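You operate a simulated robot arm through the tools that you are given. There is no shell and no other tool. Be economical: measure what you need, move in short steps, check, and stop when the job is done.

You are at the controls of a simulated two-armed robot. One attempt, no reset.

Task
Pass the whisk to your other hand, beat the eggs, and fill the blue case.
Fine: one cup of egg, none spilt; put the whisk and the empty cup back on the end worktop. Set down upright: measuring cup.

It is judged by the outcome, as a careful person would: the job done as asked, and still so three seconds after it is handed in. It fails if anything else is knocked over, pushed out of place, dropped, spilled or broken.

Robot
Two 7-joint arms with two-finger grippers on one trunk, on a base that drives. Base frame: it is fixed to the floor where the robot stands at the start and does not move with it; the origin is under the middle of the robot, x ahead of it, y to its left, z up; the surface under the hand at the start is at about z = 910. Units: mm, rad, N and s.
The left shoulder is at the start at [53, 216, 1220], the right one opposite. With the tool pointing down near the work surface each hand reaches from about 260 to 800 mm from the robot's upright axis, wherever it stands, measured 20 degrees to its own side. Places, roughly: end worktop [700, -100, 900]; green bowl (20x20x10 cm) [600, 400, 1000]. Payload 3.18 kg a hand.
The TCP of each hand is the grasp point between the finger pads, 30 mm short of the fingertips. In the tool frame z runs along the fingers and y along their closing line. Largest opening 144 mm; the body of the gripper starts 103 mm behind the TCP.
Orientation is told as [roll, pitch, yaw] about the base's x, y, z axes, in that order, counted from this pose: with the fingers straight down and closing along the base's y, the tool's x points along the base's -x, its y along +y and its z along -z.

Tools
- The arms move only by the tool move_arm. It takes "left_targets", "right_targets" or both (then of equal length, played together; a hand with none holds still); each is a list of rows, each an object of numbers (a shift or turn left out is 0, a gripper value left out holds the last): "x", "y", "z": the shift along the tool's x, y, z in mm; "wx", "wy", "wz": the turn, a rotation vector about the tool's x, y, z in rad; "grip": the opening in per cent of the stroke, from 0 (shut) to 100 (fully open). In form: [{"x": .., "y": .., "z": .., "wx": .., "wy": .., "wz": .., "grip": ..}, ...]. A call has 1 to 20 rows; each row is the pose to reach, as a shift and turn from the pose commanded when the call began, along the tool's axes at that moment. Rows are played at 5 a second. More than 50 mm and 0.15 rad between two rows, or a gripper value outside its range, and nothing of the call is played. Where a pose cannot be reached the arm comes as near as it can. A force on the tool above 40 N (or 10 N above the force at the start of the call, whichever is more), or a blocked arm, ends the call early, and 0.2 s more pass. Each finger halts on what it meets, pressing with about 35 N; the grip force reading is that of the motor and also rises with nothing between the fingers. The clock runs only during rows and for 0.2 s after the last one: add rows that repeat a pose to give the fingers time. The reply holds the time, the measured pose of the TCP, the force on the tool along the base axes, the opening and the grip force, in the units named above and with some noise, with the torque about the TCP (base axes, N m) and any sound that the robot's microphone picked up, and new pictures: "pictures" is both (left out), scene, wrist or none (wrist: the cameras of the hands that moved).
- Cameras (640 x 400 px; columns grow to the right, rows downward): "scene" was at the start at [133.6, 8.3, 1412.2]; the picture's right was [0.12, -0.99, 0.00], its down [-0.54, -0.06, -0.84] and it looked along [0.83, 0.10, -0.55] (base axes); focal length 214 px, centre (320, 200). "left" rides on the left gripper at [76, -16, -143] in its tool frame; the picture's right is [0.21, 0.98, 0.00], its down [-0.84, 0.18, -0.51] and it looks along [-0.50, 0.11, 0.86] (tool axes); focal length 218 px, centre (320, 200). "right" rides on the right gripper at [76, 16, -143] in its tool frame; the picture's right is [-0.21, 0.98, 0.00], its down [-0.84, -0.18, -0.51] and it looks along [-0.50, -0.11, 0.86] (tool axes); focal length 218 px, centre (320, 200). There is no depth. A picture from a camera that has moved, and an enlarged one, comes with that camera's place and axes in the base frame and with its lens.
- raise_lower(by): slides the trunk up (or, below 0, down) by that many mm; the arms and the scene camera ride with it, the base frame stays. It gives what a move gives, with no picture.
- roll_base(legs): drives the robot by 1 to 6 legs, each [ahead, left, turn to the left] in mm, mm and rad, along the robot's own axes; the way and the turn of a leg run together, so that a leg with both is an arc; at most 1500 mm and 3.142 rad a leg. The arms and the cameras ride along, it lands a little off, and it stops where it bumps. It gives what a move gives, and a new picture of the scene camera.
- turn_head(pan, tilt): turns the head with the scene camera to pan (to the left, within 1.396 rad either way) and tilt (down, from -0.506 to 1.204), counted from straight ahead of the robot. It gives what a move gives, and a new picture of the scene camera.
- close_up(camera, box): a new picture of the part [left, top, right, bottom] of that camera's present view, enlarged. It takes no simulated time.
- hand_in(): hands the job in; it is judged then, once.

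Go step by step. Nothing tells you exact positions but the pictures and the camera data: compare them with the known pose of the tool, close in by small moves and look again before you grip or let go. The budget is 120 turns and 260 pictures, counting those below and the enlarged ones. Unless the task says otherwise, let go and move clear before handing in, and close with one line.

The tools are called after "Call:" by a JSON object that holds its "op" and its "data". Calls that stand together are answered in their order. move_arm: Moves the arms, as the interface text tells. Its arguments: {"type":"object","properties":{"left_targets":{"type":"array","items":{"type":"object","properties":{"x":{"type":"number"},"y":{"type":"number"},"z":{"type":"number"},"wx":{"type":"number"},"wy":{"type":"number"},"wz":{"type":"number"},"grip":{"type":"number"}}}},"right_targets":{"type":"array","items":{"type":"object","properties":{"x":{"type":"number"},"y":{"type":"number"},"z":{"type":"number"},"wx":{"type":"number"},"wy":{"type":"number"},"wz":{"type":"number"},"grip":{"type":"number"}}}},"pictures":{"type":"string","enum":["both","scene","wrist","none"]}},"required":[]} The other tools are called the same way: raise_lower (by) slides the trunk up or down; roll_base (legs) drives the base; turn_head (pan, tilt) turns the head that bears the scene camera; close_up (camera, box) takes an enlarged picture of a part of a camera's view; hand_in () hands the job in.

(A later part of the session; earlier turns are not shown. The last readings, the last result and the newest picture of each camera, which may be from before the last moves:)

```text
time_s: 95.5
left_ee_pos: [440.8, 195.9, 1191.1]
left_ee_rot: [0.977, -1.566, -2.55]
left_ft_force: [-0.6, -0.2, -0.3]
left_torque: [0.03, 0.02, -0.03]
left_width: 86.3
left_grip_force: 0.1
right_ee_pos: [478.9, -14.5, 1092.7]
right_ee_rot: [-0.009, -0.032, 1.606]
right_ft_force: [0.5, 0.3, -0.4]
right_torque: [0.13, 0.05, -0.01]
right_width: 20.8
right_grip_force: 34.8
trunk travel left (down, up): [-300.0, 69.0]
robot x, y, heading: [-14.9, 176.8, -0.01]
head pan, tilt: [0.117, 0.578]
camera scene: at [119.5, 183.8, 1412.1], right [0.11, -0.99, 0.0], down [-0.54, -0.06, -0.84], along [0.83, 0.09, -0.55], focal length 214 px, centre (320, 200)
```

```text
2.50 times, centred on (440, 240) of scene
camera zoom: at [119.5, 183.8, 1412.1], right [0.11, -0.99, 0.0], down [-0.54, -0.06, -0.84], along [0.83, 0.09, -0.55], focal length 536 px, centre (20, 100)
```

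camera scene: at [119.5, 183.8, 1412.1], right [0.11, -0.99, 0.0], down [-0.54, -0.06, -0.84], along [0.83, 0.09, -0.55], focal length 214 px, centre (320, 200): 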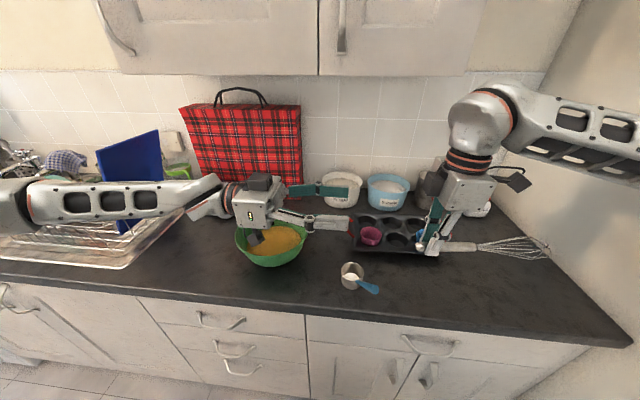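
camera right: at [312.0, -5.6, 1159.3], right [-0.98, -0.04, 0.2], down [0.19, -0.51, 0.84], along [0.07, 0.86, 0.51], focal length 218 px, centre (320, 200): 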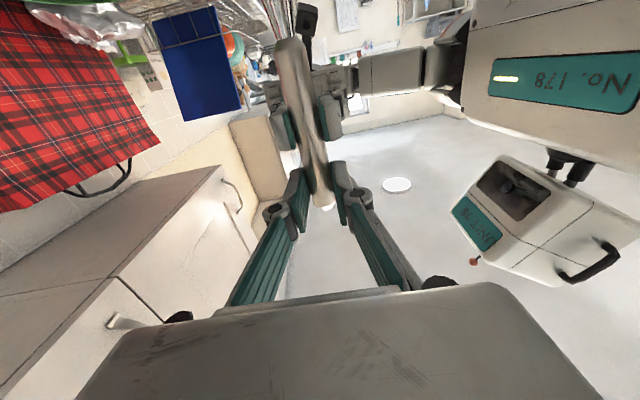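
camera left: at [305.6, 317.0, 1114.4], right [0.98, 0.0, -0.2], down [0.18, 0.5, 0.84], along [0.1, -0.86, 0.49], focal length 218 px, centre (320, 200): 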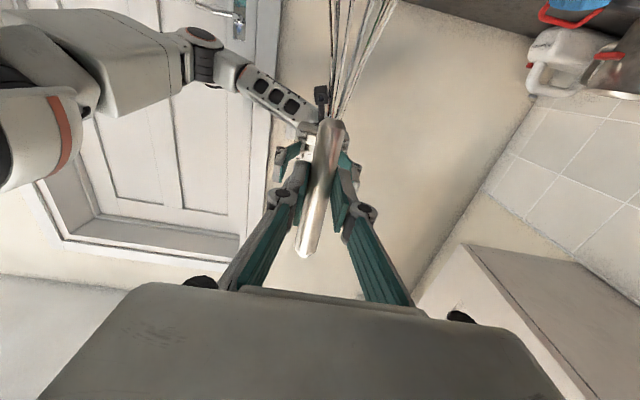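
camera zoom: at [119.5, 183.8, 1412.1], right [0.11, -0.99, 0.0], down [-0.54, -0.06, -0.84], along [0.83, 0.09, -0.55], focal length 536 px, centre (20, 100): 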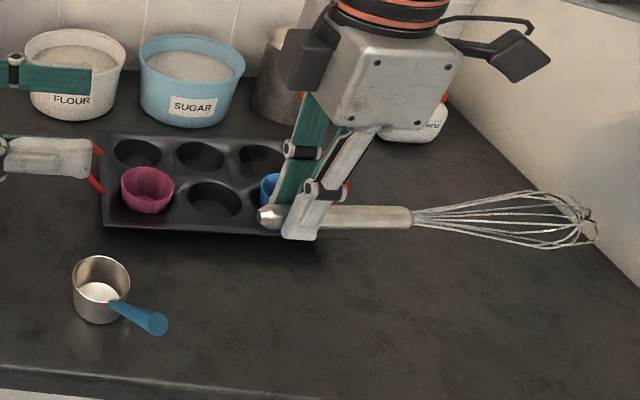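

Lowering the whisk to the worktop slowly, watching the force.

Call:
{"op": "move_arm", "data": {"right_targets": [{"z": 30}, {"z": 60}, {"z": 90}, {"z": 110}, {"z": 125}, {"z": 133}, {"z": 140}, {"z": 145}, {"z": 148}, {"z": 148}], "pictures": "wrist"}}

Call:
{"op": "close_up", "data": {"camera": "scene", "box": [370, 220, 540, 320]}}

```text
time_s: 97.7
left_ee_pos: [439.9, 197.0, 1190.5]
left_ee_rot: [1.089, -1.563, -2.662]
left_ft_force: [0.2, -0.2, 0.0]
left_torque: [-0.02, -0.01, 0.02]
left_width: 86.4
left_grip_force: 0.1
right_ee_pos: [480.9, -7.5, 943.6]
right_ee_rot: [-0.012, -0.03, 1.607]
right_ft_force: [-1.4, -1.8, 4.5]
right_torque: [-0.66, -0.02, -0.07]
right_width: 20.8
right_grip_force: 35.0
trunk travel left (down, up): [-300.0, 69.0]
robot x, y, heading: [-14.3, 176.6, -0.008]
head pan, tilt: [0.117, 0.578]
camera right: at [465.6, -90.4, 1085.0], right [-0.98, 0.17, -0.01], down [0.14, 0.83, 0.54], along [0.1, 0.53, -0.84], focal length 218 px, centre (320, 200)
```

right: 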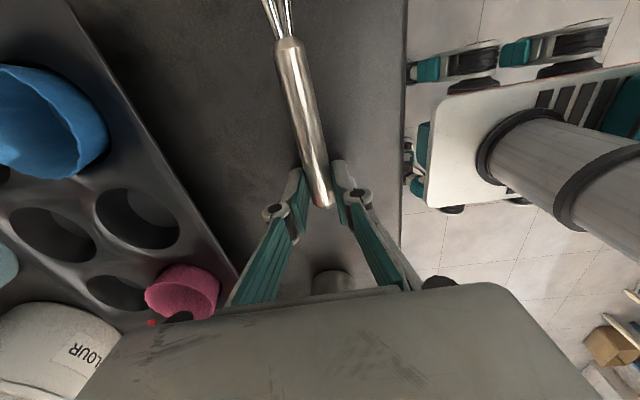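

```text
3.76 times, centred on (455, 270) of scene
camera zoom: at [118.8, 184.3, 1412.2], right [0.11, -0.99, 0.0], down [-0.54, -0.06, -0.84], along [0.83, 0.09, -0.55], focal length 807 px, centre (-188, -64)
```

zoom: 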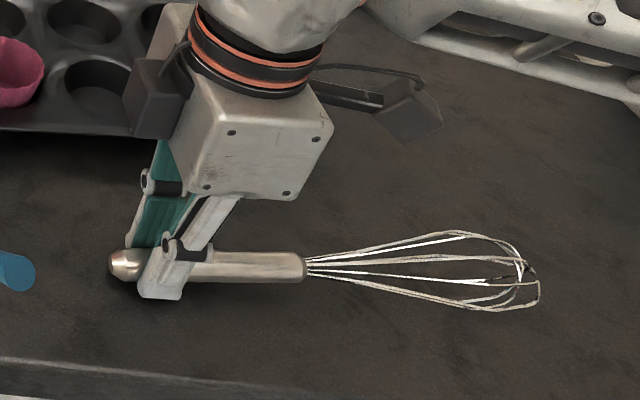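

Light contact (4.5 N), the whisk is on the worktop. Open and lift away.

Call:
{"op": "move_arm", "data": {"right_targets": [{"grip": 15}, {"grip": 25}, {"grip": 40}, {"grip": 45}, {"z": -20}, {"z": -50}, {"z": -90}, {"z": -130}, {"z": -150}, {"z": -150}], "pictures": "scene"}}

Call:
{"op": "close_up", "data": {"camera": "scene", "box": [330, 160, 550, 320]}}

```text
time_s: 99.9
left_ee_pos: [441.7, 195.8, 1190.0]
left_ee_rot: [1.046, -1.565, -2.624]
left_ft_force: [-0.6, 0.1, 0.5]
left_torque: [-0.01, -0.01, 0.0]
left_width: 86.3
left_grip_force: 0.1
right_ee_pos: [477.8, -14.4, 1095.9]
right_ee_rot: [-0.01, -0.03, 1.609]
right_ft_force: [-0.1, -0.3, 0.7]
right_torque: [0.03, 0.0, 0.0]
right_width: 65.0
right_grip_force: 0.0
trunk travel left (down, up): [-300.0, 69.0]
robot x, y, heading: [-14.2, 175.9, -0.01]
head pan, tilt: [0.117, 0.578]
camera scene: at [119.1, 184.2, 1412.1], right [0.11, -0.99, 0.0], down [-0.54, -0.06, -0.84], along [0.83, 0.09, -0.55], focal length 214 px, centre (320, 200)
```

scene: 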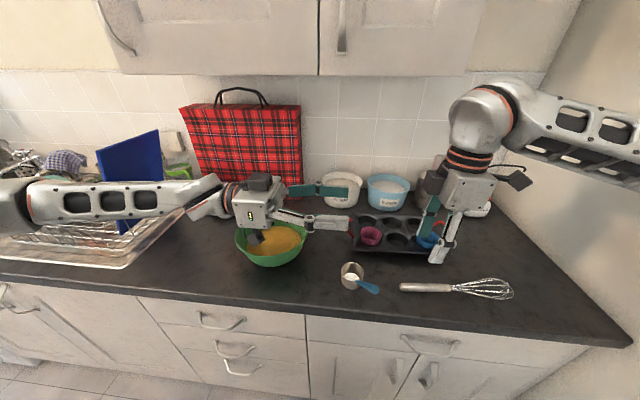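

```text
2.50 times, centred on (440, 240) of scene
camera zoom: at [119.1, 184.2, 1412.1], right [0.11, -0.99, 0.0], down [-0.54, -0.06, -0.84], along [0.83, 0.09, -0.55], focal length 536 px, centre (20, 100)
```

zoom: 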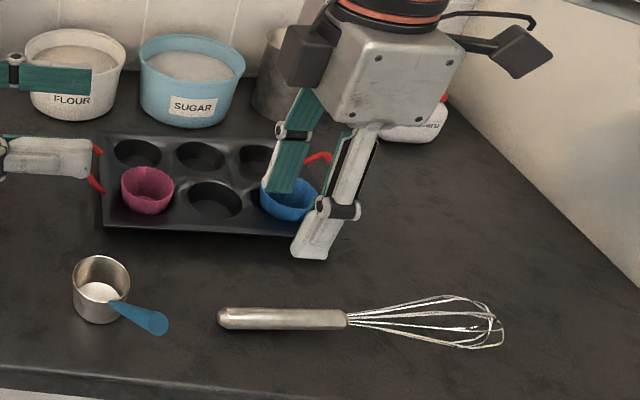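

The whisk is back where it was. Next is the cup: I place its centre near [495, 138], rim z ≈ 946, with its blue handle rising toward about [421, 95, 991]. The left hand will take the handle from the left at a slanted angle, so it can also pour at the case; first turn it and stand off.

Call:
{"op": "move_arm", "data": {"left_targets": [{"x": 0, "wx": 0.0283, "wy": 0.0764, "wz": 0.0983, "grip": 50}, {"wx": 0.0565, "wy": 0.1528, "wz": 0.1966}, {"wx": 0.0848, "wy": 0.2292, "wz": 0.2949}, {"wx": 0.113, "wy": 0.3056, "wz": 0.3931}, {"wx": 0.1413, "wy": 0.382, "wz": 0.4914}, {"wx": 0.1695, "wy": 0.4584, "wz": 0.5897}, {"wx": 0.1978, "wy": 0.5348, "wz": 0.688}, {"x": 40, "y": -3, "z": -1, "wx": 0.1978, "wy": 0.5348, "wz": 0.688}, {"x": 80, "y": -6, "z": -3, "wx": 0.1978, "wy": 0.5348, "wz": 0.688}, {"x": 110, "y": -8, "z": -4, "wx": 0.1978, "wy": 0.5348, "wz": 0.688}, {"x": 110, "y": -8, "z": -4, "wx": 0.1978, "wy": 0.5348, "wz": 0.688}]}}

Call:
{"op": "close_up", "data": {"camera": "left", "box": [200, 40, 440, 240]}}

Call:
{"op": "close_up", "data": {"camera": "scene", "box": [230, 160, 430, 320]}}

```text
time_s: 102.3
left_ee_pos: [433.2, 200.0, 1080.0]
left_ee_rot: [0.805, -0.694, -2.592]
left_ft_force: [0.6, -0.9, -0.3]
left_torque: [-0.02, -0.02, 0.03]
left_width: 72.2
left_grip_force: 0.0
right_ee_pos: [477.2, -13.7, 1094.8]
right_ee_rot: [-0.012, -0.031, 1.606]
right_ft_force: [-0.3, 0.1, 0.1]
right_torque: [0.02, -0.01, -0.03]
right_width: 64.8
right_grip_force: 0.1
trunk travel left (down, up): [-300.0, 69.0]
robot x, y, heading: [-15.4, 174.6, -0.006]
head pan, tilt: [0.117, 0.578]
camera scene: at [118.6, 184.0, 1412.3], right [0.11, -0.99, 0.0], down [-0.54, -0.06, -0.84], along [0.83, 0.09, -0.55], focal length 214 px, centre (320, 200)
camera left: at [472.2, 357.1, 1097.7], right [0.88, -0.26, 0.41], down [-0.42, 0.03, 0.91], along [-0.25, -0.97, -0.08], focal length 218 px, centre (320, 200)
```

scene: 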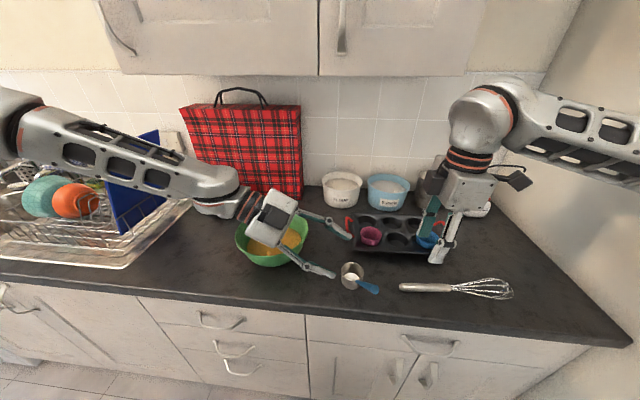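
left: 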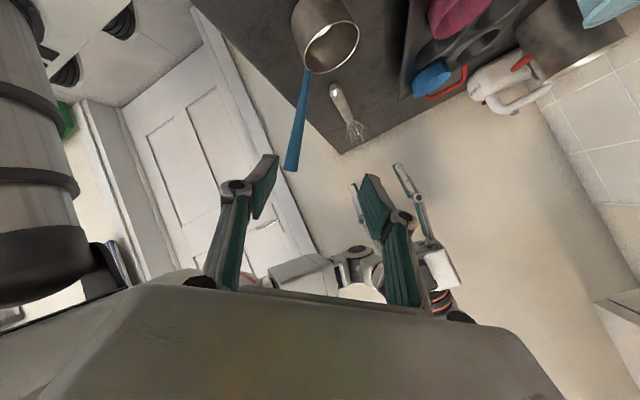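

```text
2.00 times, centred on (320, 140) of left
camera zoom: at [472.2, 357.1, 1097.7], right [0.88, -0.26, 0.41], down [-0.42, 0.03, 0.91], along [-0.25, -0.97, -0.08], focal length 436 px, centre (320, 320)
```

zoom: 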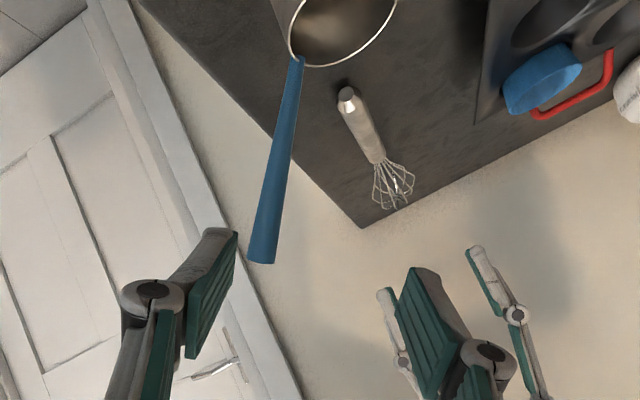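

```text
2.50 times, centred on (330, 240) of scene
camera zoom: at [118.6, 184.0, 1412.3], right [0.11, -0.99, 0.0], down [-0.54, -0.06, -0.84], along [0.83, 0.09, -0.55], focal length 536 px, centre (295, 100)
```

zoom: 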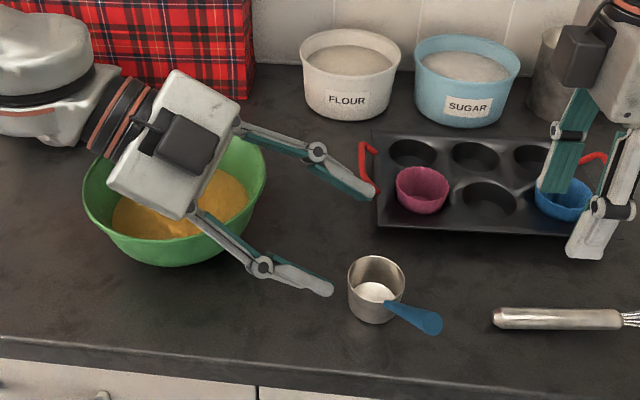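

Comparing both cameras now (the cup's handle has turned slightly since the start), the handle runs from the rim at [462, 132, 952] up to its tip at [389, 104, 1029]. I need to shift about 28 mm toward the near finger, then slide along the fingers; half-way first.

Call:
{"op": "move_arm", "data": {"left_targets": [{"y": -14}, {"y": -27.6}, {"y": -27.6, "z": 25}, {"y": -27.6, "z": 50}, {"y": -27.6, "z": 50}]}}

Call:
{"op": "close_up", "data": {"camera": "left", "box": [200, 40, 440, 240]}}

Call:
{"op": "close_up", "data": {"camera": "scene", "box": [270, 220, 410, 320]}}

```text
time_s: 103.5
left_ee_pos: [411.8, 168.7, 1039.5]
left_ee_rot: [0.804, -0.695, -2.593]
left_ft_force: [0.6, -0.3, 0.4]
left_torque: [-0.01, 0.04, 0.01]
left_width: 71.9
left_grip_force: 0.0
right_ee_pos: [478.0, -12.8, 1095.9]
right_ee_rot: [-0.012, -0.029, 1.608]
right_ft_force: [0.3, -0.4, 0.0]
right_torque: [-0.01, 0.0, 0.02]
right_width: 64.7
right_grip_force: 0.1
trunk travel left (down, up): [-300.0, 69.0]
robot x, y, heading: [-11.5, 176.7, -0.007]
head pan, tilt: [0.117, 0.578]
camera scene: at [118.9, 184.5, 1412.2], right [0.11, -0.99, 0.0], down [-0.54, -0.06, -0.84], along [0.83, 0.09, -0.55], focal length 214 px, centre (320, 200)
camera left: at [450.2, 325.8, 1056.2], right [0.88, -0.26, 0.41], down [-0.41, 0.03, 0.91], along [-0.25, -0.97, -0.08], focal length 218 px, centre (320, 200)
```

scene: 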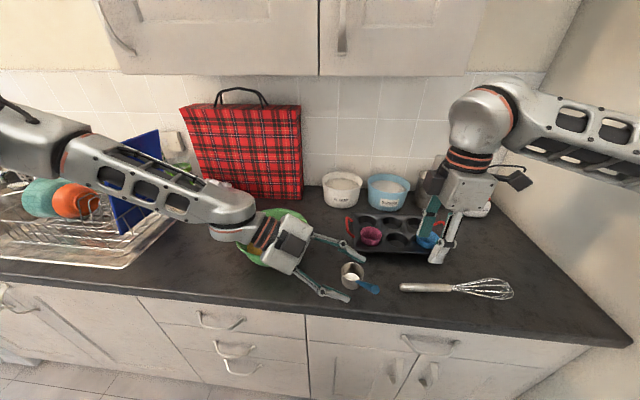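
left: 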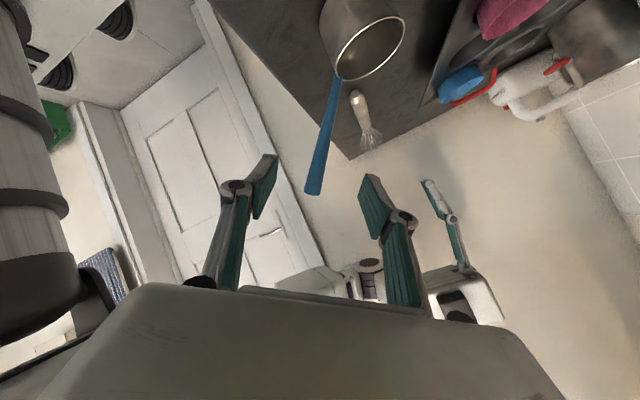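

```text
2.00 times, centred on (320, 140) of left
camera zoom: at [450.2, 325.8, 1056.2], right [0.88, -0.26, 0.41], down [-0.41, 0.03, 0.91], along [-0.25, -0.97, -0.08], focal length 436 px, centre (320, 320)
```

zoom: 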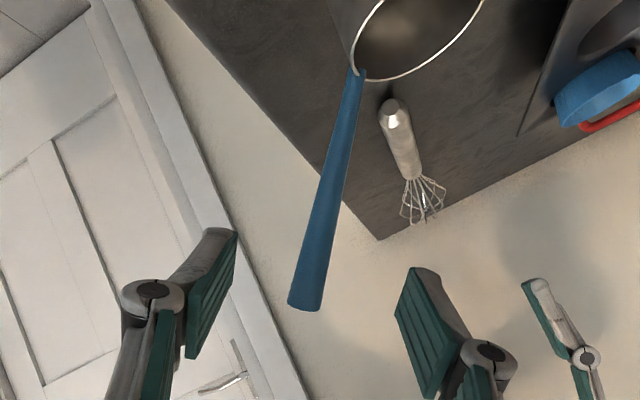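

```text
4.00 times, centred on (340, 270) of scene
camera zoom: at [118.9, 184.5, 1412.2], right [0.11, -0.99, 0.0], down [-0.54, -0.06, -0.84], along [0.83, 0.09, -0.55], focal length 858 px, centre (240, -80)
```

zoom: 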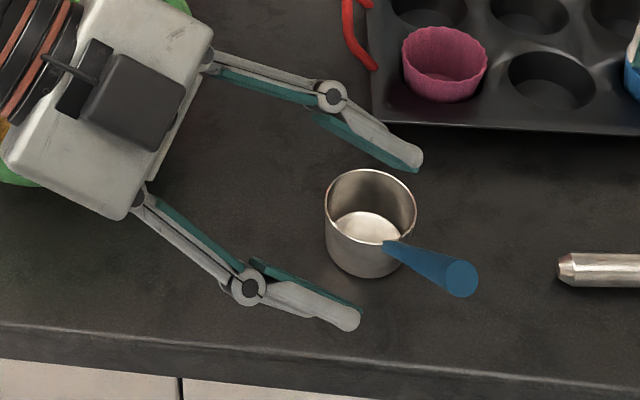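

Consistent. Advancing 58 mm to straddle the handle, then a look.

Call:
{"op": "move_arm", "data": {"left_targets": [{"z": 20}, {"z": 40}, {"z": 52}, {"z": 58}, {"z": 58}], "pictures": "wrist"}}

Call:
{"op": "close_up", "data": {"camera": "scene", "box": [290, 230, 410, 320]}}

```text
time_s: 104.7
left_ee_pos: [412.1, 119.2, 1009.2]
left_ee_rot: [0.805, -0.695, -2.593]
left_ft_force: [-0.1, 0.3, 1.4]
left_torque: [0.04, 0.02, 0.01]
left_width: 71.8
left_grip_force: 0.1
right_ee_pos: [477.4, -13.7, 1095.6]
right_ee_rot: [-0.012, -0.03, 1.608]
right_ft_force: [-0.1, -0.2, -0.3]
right_torque: [0.0, -0.01, -0.03]
right_width: 64.9
right_grip_force: 0.1
trunk travel left (down, up): [-300.0, 69.0]
robot x, y, heading: [-15.5, 177.5, -0.007]
head pan, tilt: [0.117, 0.578]
camera left: at [450.5, 276.7, 1025.8], right [0.88, -0.26, 0.41], down [-0.41, 0.03, 0.91], along [-0.25, -0.97, -0.08], focal length 218 px, centre (320, 200)
```

left: 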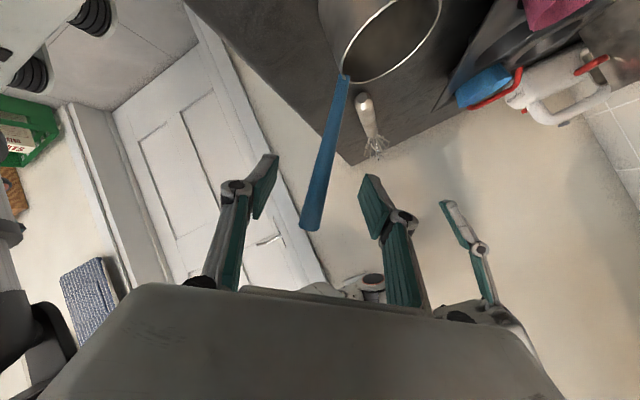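

```text
4.44 times, centred on (350, 275) of scene
camera zoom: at [119.0, 184.3, 1412.2], right [0.11, -0.99, 0.0], down [-0.54, -0.06, -0.84], along [0.83, 0.09, -0.55], focal length 953 px, centre (187, -133)
```

zoom: 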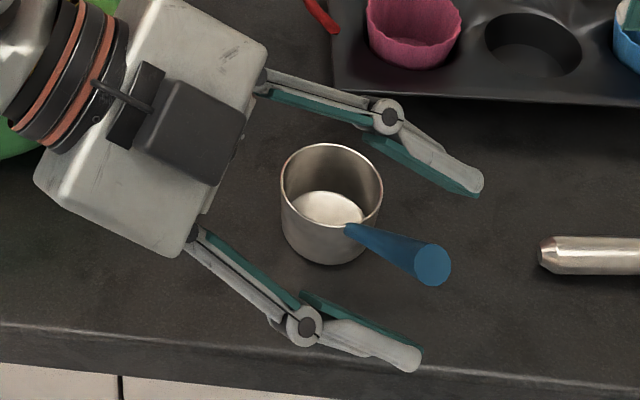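

The handle is between the fingers. Closing.

Call:
{"op": "move_arm", "data": {"left_targets": [{"grip": 35}, {"grip": 22}, {"grip": 12}, {"grip": 0}, {"grip": 0}, {"grip": 0}], "pictures": "wrist"}}

Call:
{"op": "close_up", "data": {"camera": "scene", "box": [290, 230, 410, 320]}}

```text
time_s: 106.1
left_ee_pos: [413.7, 119.5, 1009.7]
left_ee_rot: [0.806, -0.695, -2.591]
left_ft_force: [1.3, -0.4, 2.3]
left_torque: [0.01, -0.43, -0.12]
left_width: 13.7
left_grip_force: 35.7
right_ee_pos: [478.2, -14.0, 1096.3]
right_ee_rot: [-0.013, -0.03, 1.607]
right_ft_force: [0.3, -0.1, -0.9]
right_torque: [-0.01, -0.01, 0.0]
right_width: 65.2
right_grip_force: 0.0
trunk travel left (down, up): [-300.0, 69.0]
robot x, y, heading: [-17.2, 177.9, -0.009]
head pan, tilt: [0.117, 0.578]
camera left: at [450.6, 276.6, 1026.2], right [0.88, -0.26, 0.41], down [-0.42, 0.03, 0.91], along [-0.25, -0.97, -0.08], focal length 218 px, centre (320, 200)
```

left: 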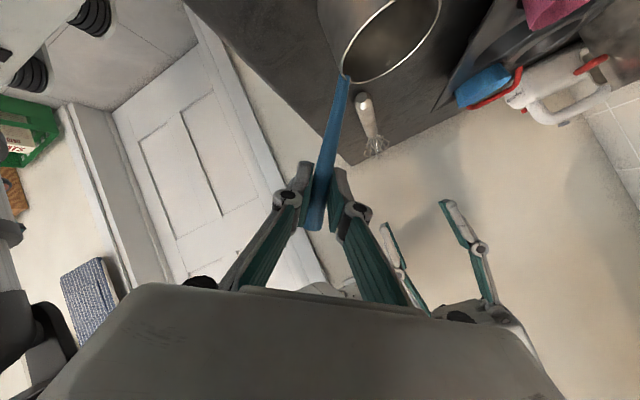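

```text
4.44 times, centred on (350, 275) of scene
camera zoom: at [119.0, 184.2, 1412.2], right [0.11, -0.99, 0.0], down [-0.54, -0.06, -0.84], along [0.83, 0.09, -0.55], focal length 953 px, centre (187, -133)
```

zoom: 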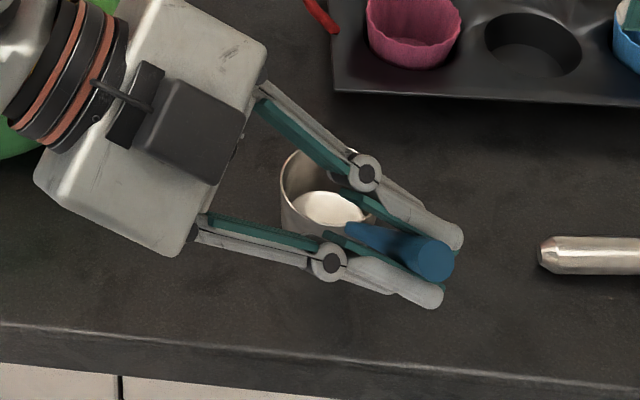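

Cup gripped by its handle (13.7 mm). Lift it straight up.

Call:
{"op": "move_arm", "data": {"left_targets": [{"x": -6.4, "y": 5.5, "z": -5.3}, {"x": -16, "y": 13.9, "z": -13.3}, {"x": -32, "y": 27.7, "z": -26.6}, {"x": -48, "y": 41.6, "z": -40}, {"x": -64, "y": 55.4, "z": -53.3}, {"x": -80, "y": 69.3, "z": -66.6}, {"x": -83, "y": 72, "z": -69.3}, {"x": -83, "y": 72, "z": -69.3}]}}

Call:
{"op": "close_up", "data": {"camera": "scene", "box": [260, 180, 420, 310]}}

```text
time_s: 107.9
left_ee_pos: [413.4, 118.5, 1137.8]
left_ee_rot: [0.803, -0.695, -2.592]
left_ft_force: [0.1, 0.6, -0.9]
left_torque: [-0.01, 0.03, -0.01]
left_width: 14.0
left_grip_force: 34.7
right_ee_pos: [477.1, -14.0, 1095.5]
right_ee_rot: [-0.012, -0.029, 1.608]
right_ft_force: [0.7, 0.5, 0.1]
right_torque: [0.04, -0.02, 0.0]
right_width: 64.6
right_grip_force: 0.1
trunk travel left (down, up): [-300.0, 69.0]
robot x, y, heading: [-15.2, 175.4, -0.003]
head pan, tilt: [0.117, 0.578]
camera scene: at [119.0, 184.2, 1412.2], right [0.11, -0.99, 0.0], down [-0.54, -0.06, -0.84], along [0.83, 0.09, -0.55], focal length 214 px, centre (320, 200)
camera left: at [450.8, 276.8, 1154.3], right [0.88, -0.26, 0.41], down [-0.41, 0.03, 0.91], along [-0.25, -0.97, -0.08], focal length 218 px, centre (320, 200)
```

scene: 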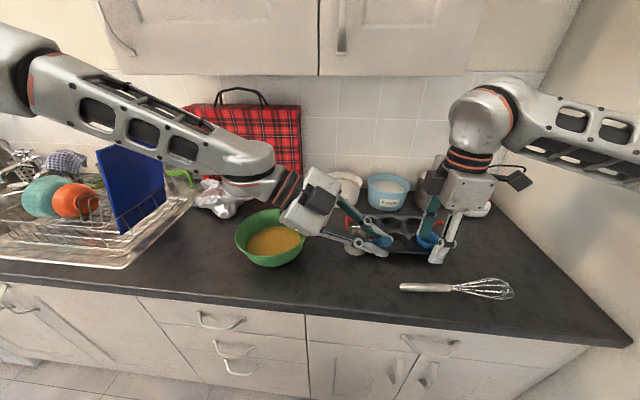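
left: 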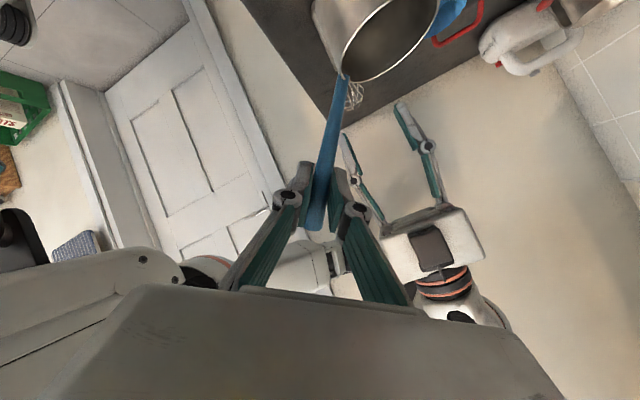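

```text
3.08 times, centred on (340, 245) of scene
camera zoom: at [119.0, 184.2, 1412.2], right [0.11, -0.99, 0.0], down [-0.54, -0.06, -0.84], along [0.83, 0.09, -0.55], focal length 660 px, centre (258, 62)
```

zoom: 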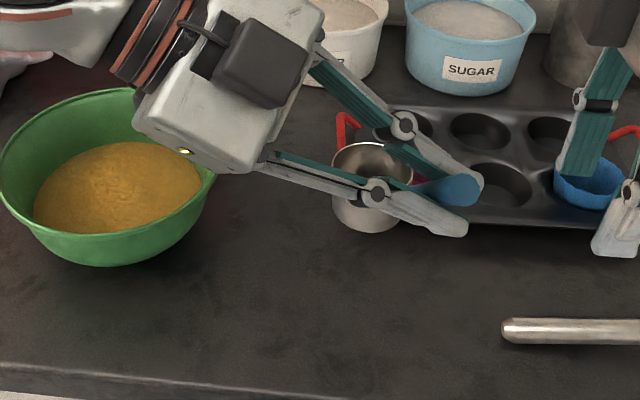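

Lifted cleanly; the cup's rim centre sits at TCP + (80, 22, -59). Roll the base left so the bowl is in front.

Call:
{"op": "roll_base", "data": {"legs": [[0, 110, 0]]}}

Call:
{"op": "close_up", "data": {"camera": "scene", "box": [230, 170, 390, 300]}}

```text
time_s: 109.6
left_ee_pos: [414.0, 230.4, 1137.7]
left_ee_rot: [0.805, -0.695, -2.591]
left_ft_force: [-0.3, -0.5, -1.4]
left_torque: [-0.03, 0.01, 0.02]
left_width: 14.0
left_grip_force: 34.8
right_ee_pos: [478.4, 98.1, 1094.6]
right_ee_rot: [-0.011, -0.029, 1.605]
right_ft_force: [-0.5, -0.2, 0.6]
right_torque: [-0.03, 0.03, -0.01]
right_width: 64.8
right_grip_force: 0.1
trunk travel left (down, up): [-300.0, 69.0]
robot x, y, heading: [-13.2, 287.3, -0.004]
head pan, tilt: [0.117, 0.578]
camera scene: at [120.0, 296.2, 1412.2], right [0.11, -0.99, 0.0], down [-0.54, -0.06, -0.84], along [0.83, 0.09, -0.55], focal length 214 px, centre (320, 200)
```

scene: 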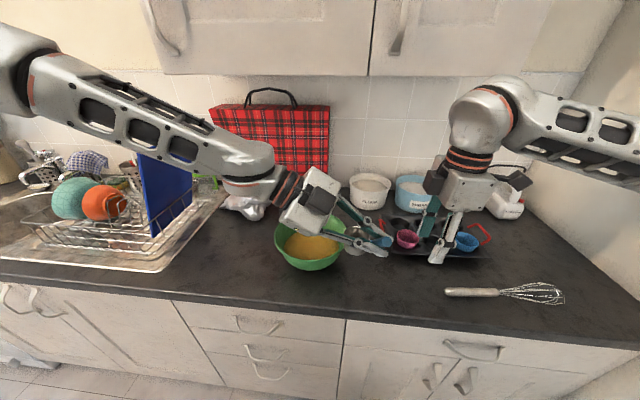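

```text
3.08 times, centred on (310, 235) of scene
camera zoom: at [120.0, 296.2, 1412.2], right [0.11, -0.99, 0.0], down [-0.54, -0.06, -0.84], along [0.83, 0.09, -0.55], focal length 660 px, centre (351, 92)
```

zoom: 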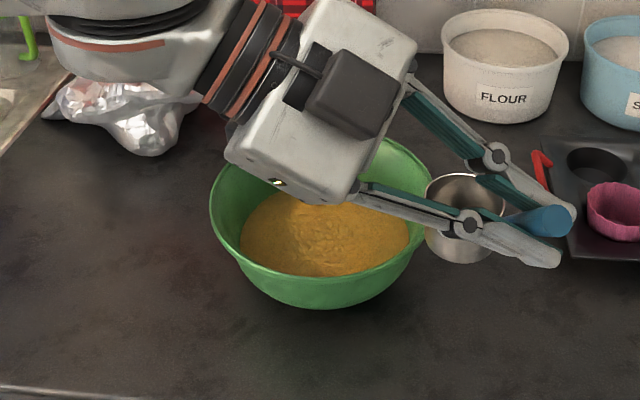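

Move the cup over the bowl (rim centre to about [578, 378]).

Call:
{"op": "move_arm", "data": {"left_targets": [{"x": -12.8, "y": 11.1, "z": -10.7}, {"x": 8.4, "y": 15, "z": -32}, {"x": 29.5, "y": 19, "z": -53}, {"x": 50.7, "y": 23, "z": -75}, {"x": 71.9, "y": 27, "z": -96}, {"x": 93, "y": 31, "z": -117}, {"x": 93, "y": 31, "z": -117}]}}

Call:
{"op": "close_up", "data": {"camera": "scene", "box": [230, 150, 390, 290]}}

```text
time_s: 111.2
left_ee_pos: [498.7, 354.4, 1157.8]
left_ee_rot: [0.802, -0.693, -2.591]
left_ft_force: [-0.7, -0.8, -0.1]
left_torque: [-0.02, 0.02, 0.01]
left_width: 14.1
left_grip_force: 35.5
right_ee_pos: [478.1, 97.3, 1095.1]
right_ee_rot: [-0.012, -0.031, 1.606]
right_ft_force: [0.6, -0.3, -0.4]
right_torque: [0.0, -0.01, -0.02]
right_width: 64.7
right_grip_force: 0.1
trunk travel left (down, up): [-300.0, 69.0]
robot x, y, heading: [-13.0, 288.9, -0.004]
head pan, tilt: [0.117, 0.578]
camera scene: at [119.8, 295.1, 1412.2], right [0.11, -0.99, 0.0], down [-0.54, -0.06, -0.84], along [0.83, 0.09, -0.55], focal length 214 px, centre (320, 200)
camera left: at [536.7, 513.1, 1175.0], right [0.88, -0.26, 0.41], down [-0.41, 0.03, 0.91], along [-0.25, -0.97, -0.08], focal length 218 px, centre (320, 200)
```

scene: 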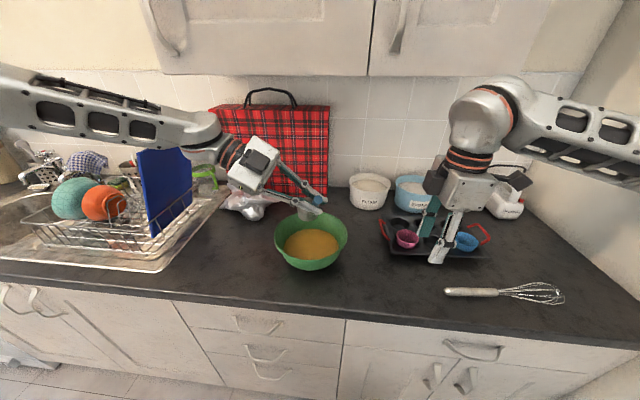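
left: 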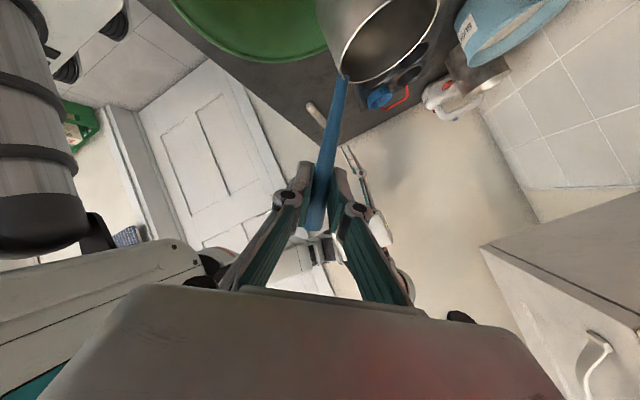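

```text
2.86 times, centred on (310, 220) of scene
camera zoom: at [119.8, 295.1, 1412.2], right [0.11, -0.99, 0.0], down [-0.54, -0.06, -0.84], along [0.83, 0.09, -0.55], focal length 613 px, centre (349, 143)
```

zoom: 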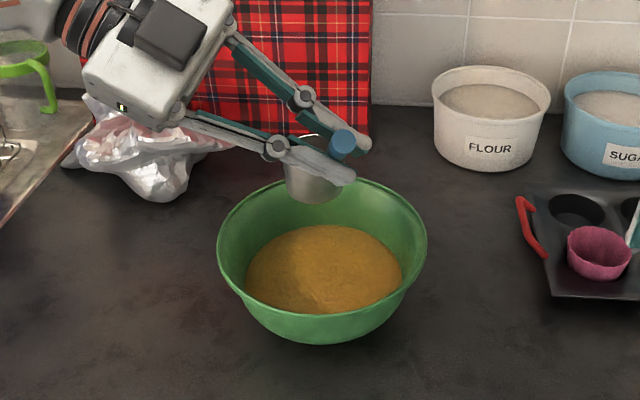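

The bowl centre refines to [566, 373]. The egg is only about 36–40 mm deep, so I'll tilt the cup 45° away from its handle above the bowl, then dip, then level it at the bottom.

Call:
{"op": "move_arm", "data": {"left_targets": [{"x": 6.7, "y": 9, "z": -4, "wx": 0.018, "wy": -0.0784, "wz": -0.1033}, {"x": 13.4, "y": 18, "z": -8, "wx": 0.036, "wy": -0.1568, "wz": -0.2066}, {"x": 20.2, "y": 27, "z": -12, "wx": 0.054, "wy": -0.2352, "wz": -0.3099}, {"x": 26.9, "y": 36, "z": -16, "wx": 0.072, "wy": -0.3136, "wz": -0.4132}, {"x": 33.6, "y": 45, "z": -20, "wx": 0.09, "wy": -0.392, "wz": -0.5165}, {"x": 40.3, "y": 54, "z": -24.1, "wx": 0.108, "wy": -0.4704, "wz": -0.6198}, {"x": 40.3, "y": 54, "z": -24.1, "wx": 0.108, "wy": -0.4704, "wz": -0.6198}]}}

Call:
{"op": "close_up", "data": {"camera": "scene", "box": [230, 150, 390, 290]}}

```text
time_s: 112.8
left_ee_pos: [564.8, 373.9, 1174.3]
left_ee_rot: [-0.117, -1.412, -1.728]
left_ft_force: [-0.3, -0.8, 0.0]
left_torque: [-0.01, -0.03, 0.02]
left_width: 13.7
left_grip_force: 34.8
right_ee_pos: [477.2, 97.7, 1096.3]
right_ee_rot: [-0.013, -0.032, 1.605]
right_ft_force: [-1.0, -0.2, -0.2]
right_torque: [0.01, 0.01, -0.01]
right_width: 65.0
right_grip_force: 0.1
trunk travel left (down, up): [-300.0, 69.0]
robot x, y, heading: [-10.9, 287.6, -0.008]
head pan, tilt: [0.117, 0.578]
camera scene: at [119.5, 295.7, 1412.3], right [0.11, -0.99, 0.0], down [-0.54, -0.06, -0.84], along [0.83, 0.09, -0.55], focal length 214 px, centre (320, 200)
camera left: at [589.5, 525.7, 1121.4], right [0.95, -0.23, -0.22], down [0.29, 0.3, 0.91], along [-0.14, -0.93, 0.35], focal length 218 px, centre (320, 200)
```

scene: 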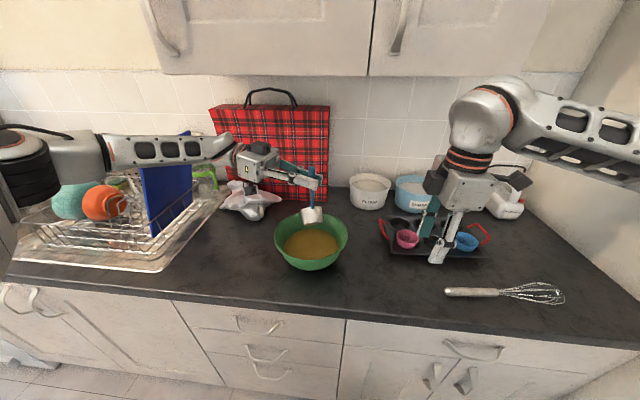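
left: 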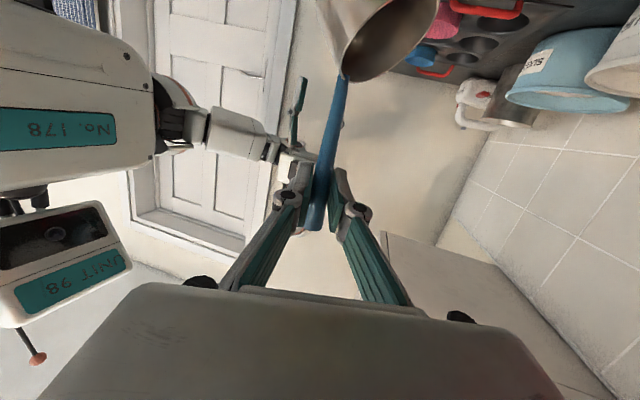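

```text
2.86 times, centred on (310, 220) of scene
camera zoom: at [119.5, 295.7, 1412.3], right [0.11, -0.99, 0.0], down [-0.54, -0.06, -0.84], along [0.83, 0.09, -0.55], focal length 613 px, centre (349, 143)
```

zoom: 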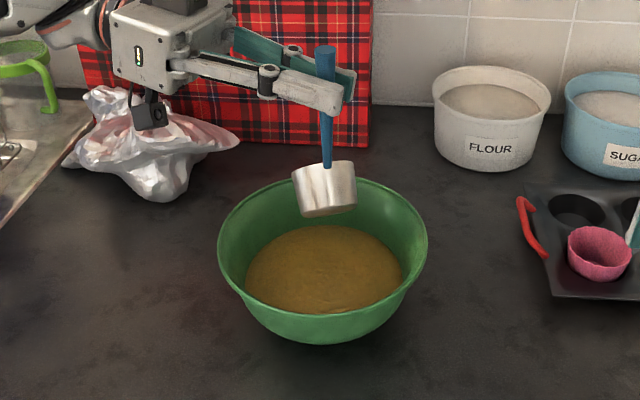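

Tilted well. Dip down toward the bowl bottom slowly.

Call:
{"op": "move_arm", "data": {"left_targets": [{"x": 19.7, "y": 0.4, "z": 3.1}, {"x": 39.5, "y": 0.7, "z": 6.3}, {"x": 59.2, "y": 1.1, "z": 9.4}, {"x": 74, "y": 1.4, "z": 11.8}, {"x": 86, "y": 1.6, "z": 13.7}, {"x": 94, "y": 1.8, "z": 15}, {"x": 100, "y": 1.9, "z": 16}, {"x": 104, "y": 2, "z": 16.6}, {"x": 104, "y": 2, "z": 16.6}, {"x": 104, "y": 2, "z": 16.6}], "pictures": "scene"}}

Call:
{"op": "close_up", "data": {"camera": "scene", "box": [250, 170, 370, 290]}}

```text
time_s: 115.0
left_ee_pos: [566.2, 373.6, 1069.1]
left_ee_rot: [-0.113, -1.41, -1.732]
left_ft_force: [-0.6, -0.1, -1.3]
left_torque: [0.04, -0.02, -0.01]
left_width: 13.8
left_grip_force: 35.0
right_ee_pos: [479.9, 98.5, 1095.4]
right_ee_rot: [-0.012, -0.031, 1.607]
right_ft_force: [-0.3, -0.1, -0.3]
right_torque: [0.04, -0.03, 0.02]
right_width: 64.7
right_grip_force: 0.0
trunk travel left (down, up): [-300.0, 69.0]
robot x, y, heading: [-13.7, 289.3, -0.005]
head pan, tilt: [0.117, 0.578]
camera scene: at [120.0, 295.8, 1412.2], right [0.11, -0.99, 0.0], down [-0.54, -0.06, -0.84], along [0.83, 0.09, -0.55], focal length 214 px, centre (320, 200)
```

scene: 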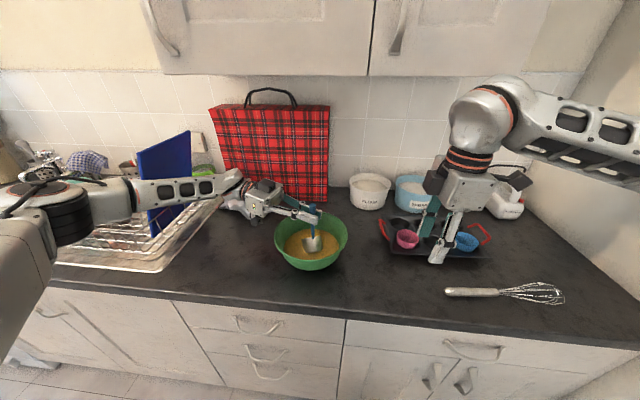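

```text
3.33 times, centred on (310, 230) of scene
camera zoom: at [120.0, 295.8, 1412.2], right [0.11, -0.99, 0.0], down [-0.54, -0.06, -0.84], along [0.83, 0.09, -0.55], focal length 715 px, centre (353, 100)
```

zoom: 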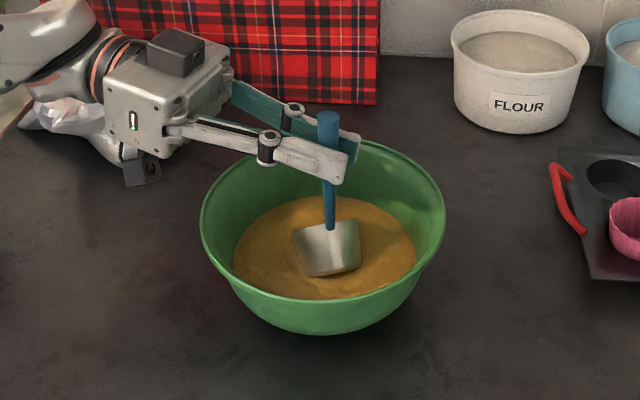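

No contact yet. A few more millimetres while watching the force.

Call:
{"op": "move_arm", "data": {"left_targets": [{"x": 3, "z": 0.5}, {"x": 5, "z": 0.8}, {"x": 7, "z": 1.1}, {"x": 7, "z": 1.1}, {"x": 7, "z": 1.1}], "pictures": "wrist"}}

Call:
{"op": "close_up", "data": {"camera": "scene", "box": [250, 170, 370, 290]}}

```text
time_s: 116.2
left_ee_pos: [565.4, 373.1, 1060.3]
left_ee_rot: [-0.113, -1.412, -1.733]
left_ft_force: [0.0, 0.5, -1.9]
left_torque: [-0.01, -0.01, -0.01]
left_width: 14.2
left_grip_force: 35.4
right_ee_pos: [478.3, 99.0, 1096.1]
right_ee_rot: [-0.01, -0.03, 1.606]
right_ft_force: [0.3, -0.1, -0.8]
right_torque: [0.0, 0.04, 0.01]
right_width: 64.9
right_grip_force: 0.1
trunk travel left (down, up): [-300.0, 69.0]
robot x, y, heading: [-14.4, 286.0, -0.006]
head pan, tilt: [0.117, 0.578]
camera left: at [590.9, 526.3, 1008.0], right [0.95, -0.23, -0.22], down [0.29, 0.3, 0.91], along [-0.14, -0.93, 0.35], focal length 218 px, centre (320, 200)
```

left: 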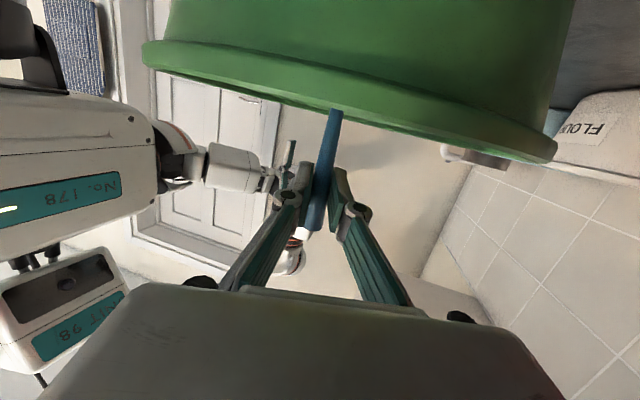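

```text
3.33 times, centred on (310, 230) of scene
camera zoom: at [120.1, 295.8, 1412.1], right [0.11, -0.99, 0.0], down [-0.54, -0.06, -0.84], along [0.83, 0.09, -0.55], focal length 715 px, centre (353, 100)
```

zoom: 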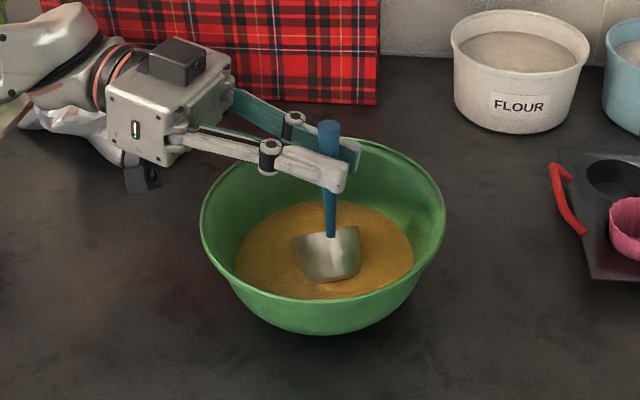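

Still free. Continue down slightly.

Call:
{"op": "move_arm", "data": {"left_targets": [{"x": 2, "z": 0.3}, {"x": 4, "z": 0.6}, {"x": 6, "z": 1}, {"x": 6, "z": 1}, {"x": 6, "z": 1}], "pictures": "none"}}

Call:
{"op": "close_up", "data": {"camera": "scene", "box": [270, 190, 350, 270]}}

```text
time_s: 117.4
left_ee_pos: [564.6, 373.3, 1058.5]
left_ee_rot: [-0.087, -1.414, -1.759]
left_ft_force: [0.9, -0.1, 28.4]
left_torque: [-0.2, -0.26, -0.01]
left_width: 14.1
left_grip_force: 34.5
right_ee_pos: [476.0, 97.3, 1096.7]
right_ee_rot: [-0.014, -0.032, 1.606]
right_ft_force: [0.0, -0.5, 0.8]
right_torque: [0.02, 0.0, 0.0]
right_width: 64.8
right_grip_force: 0.0
trunk travel left (down, up): [-300.0, 69.0]
robot x, y, heading: [-8.6, 289.9, -0.009]
head pan, tilt: [0.117, 0.578]
```

```text
5.00 times, centred on (310, 230) of scene
camera zoom: at [117.7, 295.3, 1412.6], right [0.11, -0.99, 0.0], down [-0.54, -0.06, -0.84], along [0.83, 0.09, -0.55], focal length 1072 px, centre (370, 50)
```

zoom: 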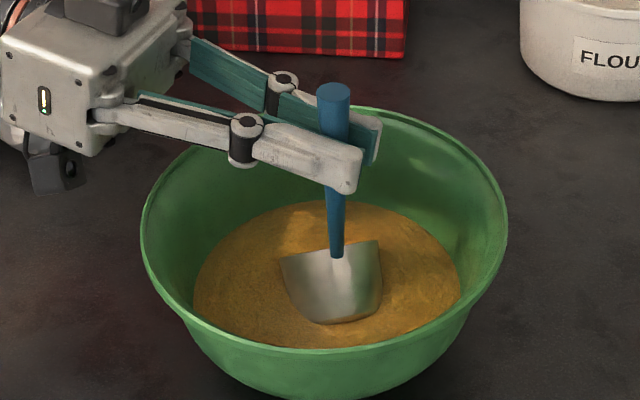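

I found the bottom (28 N light press at TCP z ≈ 1058). Now relieve, and level the cup while sliding it forward, so it fills and stays just off the bottom.

Call:
{"op": "move_arm", "data": {"left_targets": [{"x": -4.9, "y": -0.1, "z": -0.8}, {"x": -4, "y": -10.4, "z": 7.2, "wx": -0.018, "wy": 0.0784, "wz": 0.1033}, {"x": -0.6, "y": -20.7, "z": 15.6, "wx": -0.036, "wy": 0.1568, "wz": 0.2066}, {"x": 5.4, "y": -30.2, "z": 23.8, "wx": -0.054, "wy": 0.2352, "wz": 0.3099}, {"x": 12.9, "y": -38.8, "z": 31.7, "wx": -0.072, "wy": 0.3136, "wz": 0.4132}, {"x": 23, "y": -46.2, "z": 39, "wx": -0.09, "wy": 0.392, "wz": 0.5165}, {"x": 34.3, "y": -52, "z": 45.4, "wx": -0.108, "wy": 0.4704, "wz": 0.6198}, {"x": 34.3, "y": -52, "z": 45.4, "wx": -0.108, "wy": 0.4704, "wz": 0.6198}, {"x": 34.3, "y": -52, "z": 45.4, "wx": -0.108, "wy": 0.4704, "wz": 0.6198}], "pictures": "scene"}}

Call:
{"op": "close_up", "data": {"camera": "scene", "box": [260, 170, 360, 280]}}

```text
time_s: 119.4
left_ee_pos: [504.1, 350.5, 1017.5]
left_ee_rot: [0.808, -0.689, -2.591]
left_ft_force: [6.3, 2.7, 16.4]
left_torque: [0.14, -0.67, 0.1]
left_width: 13.9
left_grip_force: 34.9
right_ee_pos: [477.9, 99.2, 1096.3]
right_ee_rot: [-0.012, -0.03, 1.606]
right_ft_force: [-0.9, 0.7, 1.3]
right_torque: [-0.02, 0.0, -0.03]
right_width: 64.7
right_grip_force: 0.1
trunk travel left (down, up): [-300.0, 69.0]
robot x, y, heading: [-10.9, 288.7, -0.01]
head pan, tilt: [0.117, 0.578]
camera scene: at [119.4, 296.0, 1412.4], right [0.11, -0.99, 0.0], down [-0.54, -0.06, -0.84], along [0.83, 0.09, -0.55], focal length 214 px, centre (320, 200)
```

scene: 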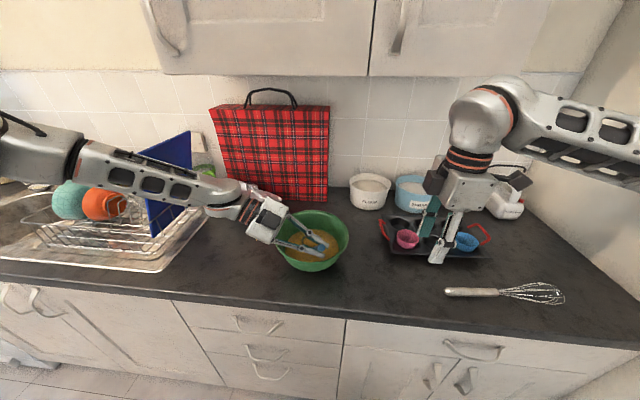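

```text
3.64 times, centred on (310, 225) of scene
camera zoom: at [119.4, 296.0, 1412.4], right [0.11, -0.99, 0.0], down [-0.54, -0.06, -0.84], along [0.83, 0.09, -0.55], focal length 780 px, centre (356, 109)
```

zoom: 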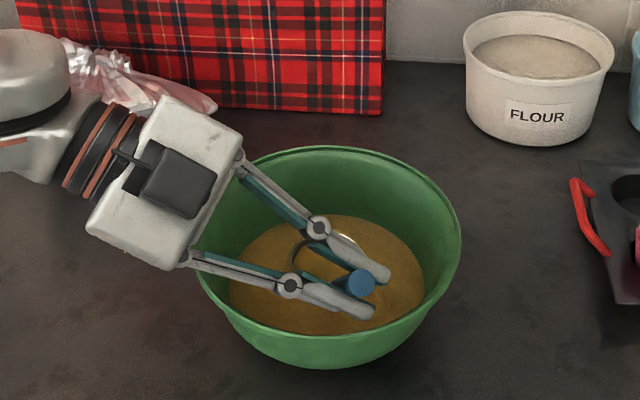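

The cup is level near the bottom, with egg around and inside. Lift slowly straight up, and inspect the fill.

Call:
{"op": "move_arm", "data": {"left_targets": [{"x": -3.2, "y": 2.8, "z": -2.7}, {"x": -6.4, "y": 5.5, "z": -5.3}, {"x": -9.6, "y": 8.3, "z": -8}, {"x": -12.8, "y": 11.1, "z": -10.7}, {"x": -16, "y": 13.9, "z": -13.3}, {"x": -19.2, "y": 16.6, "z": -16}, {"x": -22.4, "y": 19.4, "z": -18.7}, {"x": -25.6, "y": 22.2, "z": -21.3}, {"x": -28.8, "y": 24.9, "z": -24}, {"x": -28.8, "y": 24.9, "z": -24}, {"x": -28.8, "y": 24.9, "z": -24}], "pictures": "scene"}}

Call:
{"op": "close_up", "data": {"camera": "scene", "box": [260, 170, 360, 280]}}

Call:
{"op": "close_up", "data": {"camera": "left", "box": [220, 0, 460, 150]}}

```text
time_s: 121.8
left_ee_pos: [503.1, 349.5, 1060.1]
left_ee_rot: [0.804, -0.695, -2.591]
left_ft_force: [-0.7, 0.4, -1.3]
left_torque: [0.0, 0.09, 0.03]
left_width: 13.8
left_grip_force: 35.3
right_ee_pos: [478.6, 97.6, 1095.1]
right_ee_rot: [-0.011, -0.03, 1.606]
right_ft_force: [-0.1, 0.0, -0.5]
right_torque: [-0.01, -0.01, 0.01]
right_width: 64.6
right_grip_force: 0.0
trunk travel left (down, up): [-300.0, 69.0]
robot x, y, heading: [-16.3, 290.2, -0.013]
head pan, tilt: [0.117, 0.578]
camera scene: at [120.0, 295.8, 1412.2], right [0.11, -0.99, 0.0], down [-0.54, -0.06, -0.84], along [0.83, 0.09, -0.55], focal length 214 px, centre (320, 200)
```

scene: 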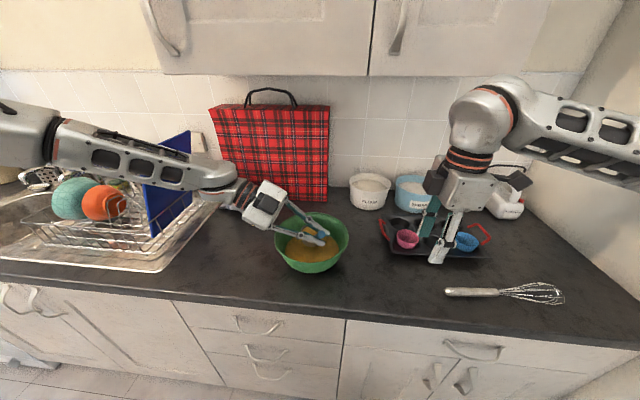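

```text
3.64 times, centred on (310, 225) of scene
camera zoom: at [120.0, 295.8, 1412.2], right [0.11, -0.99, 0.0], down [-0.54, -0.06, -0.84], along [0.83, 0.09, -0.55], focal length 780 px, centre (356, 109)
```

zoom: 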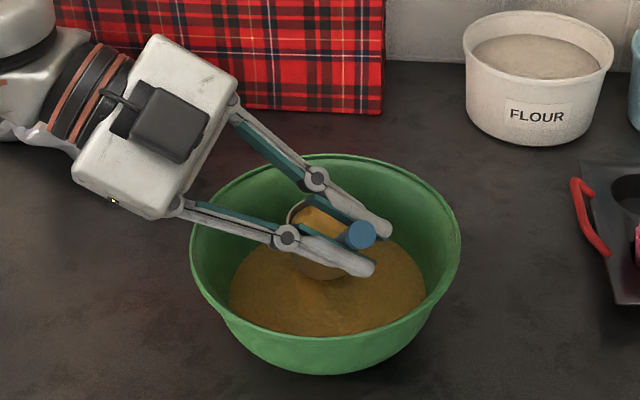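

```text
2.67 times, centred on (340, 75) of left
camera zoom: at [542.2, 508.0, 1077.1], right [0.88, -0.26, 0.41], down [-0.41, 0.03, 0.91], along [-0.25, -0.97, -0.08], focal length 582 px, centre (267, 533)
```

zoom: 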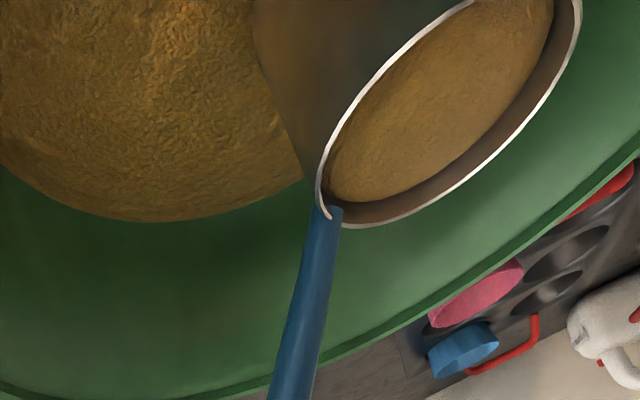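

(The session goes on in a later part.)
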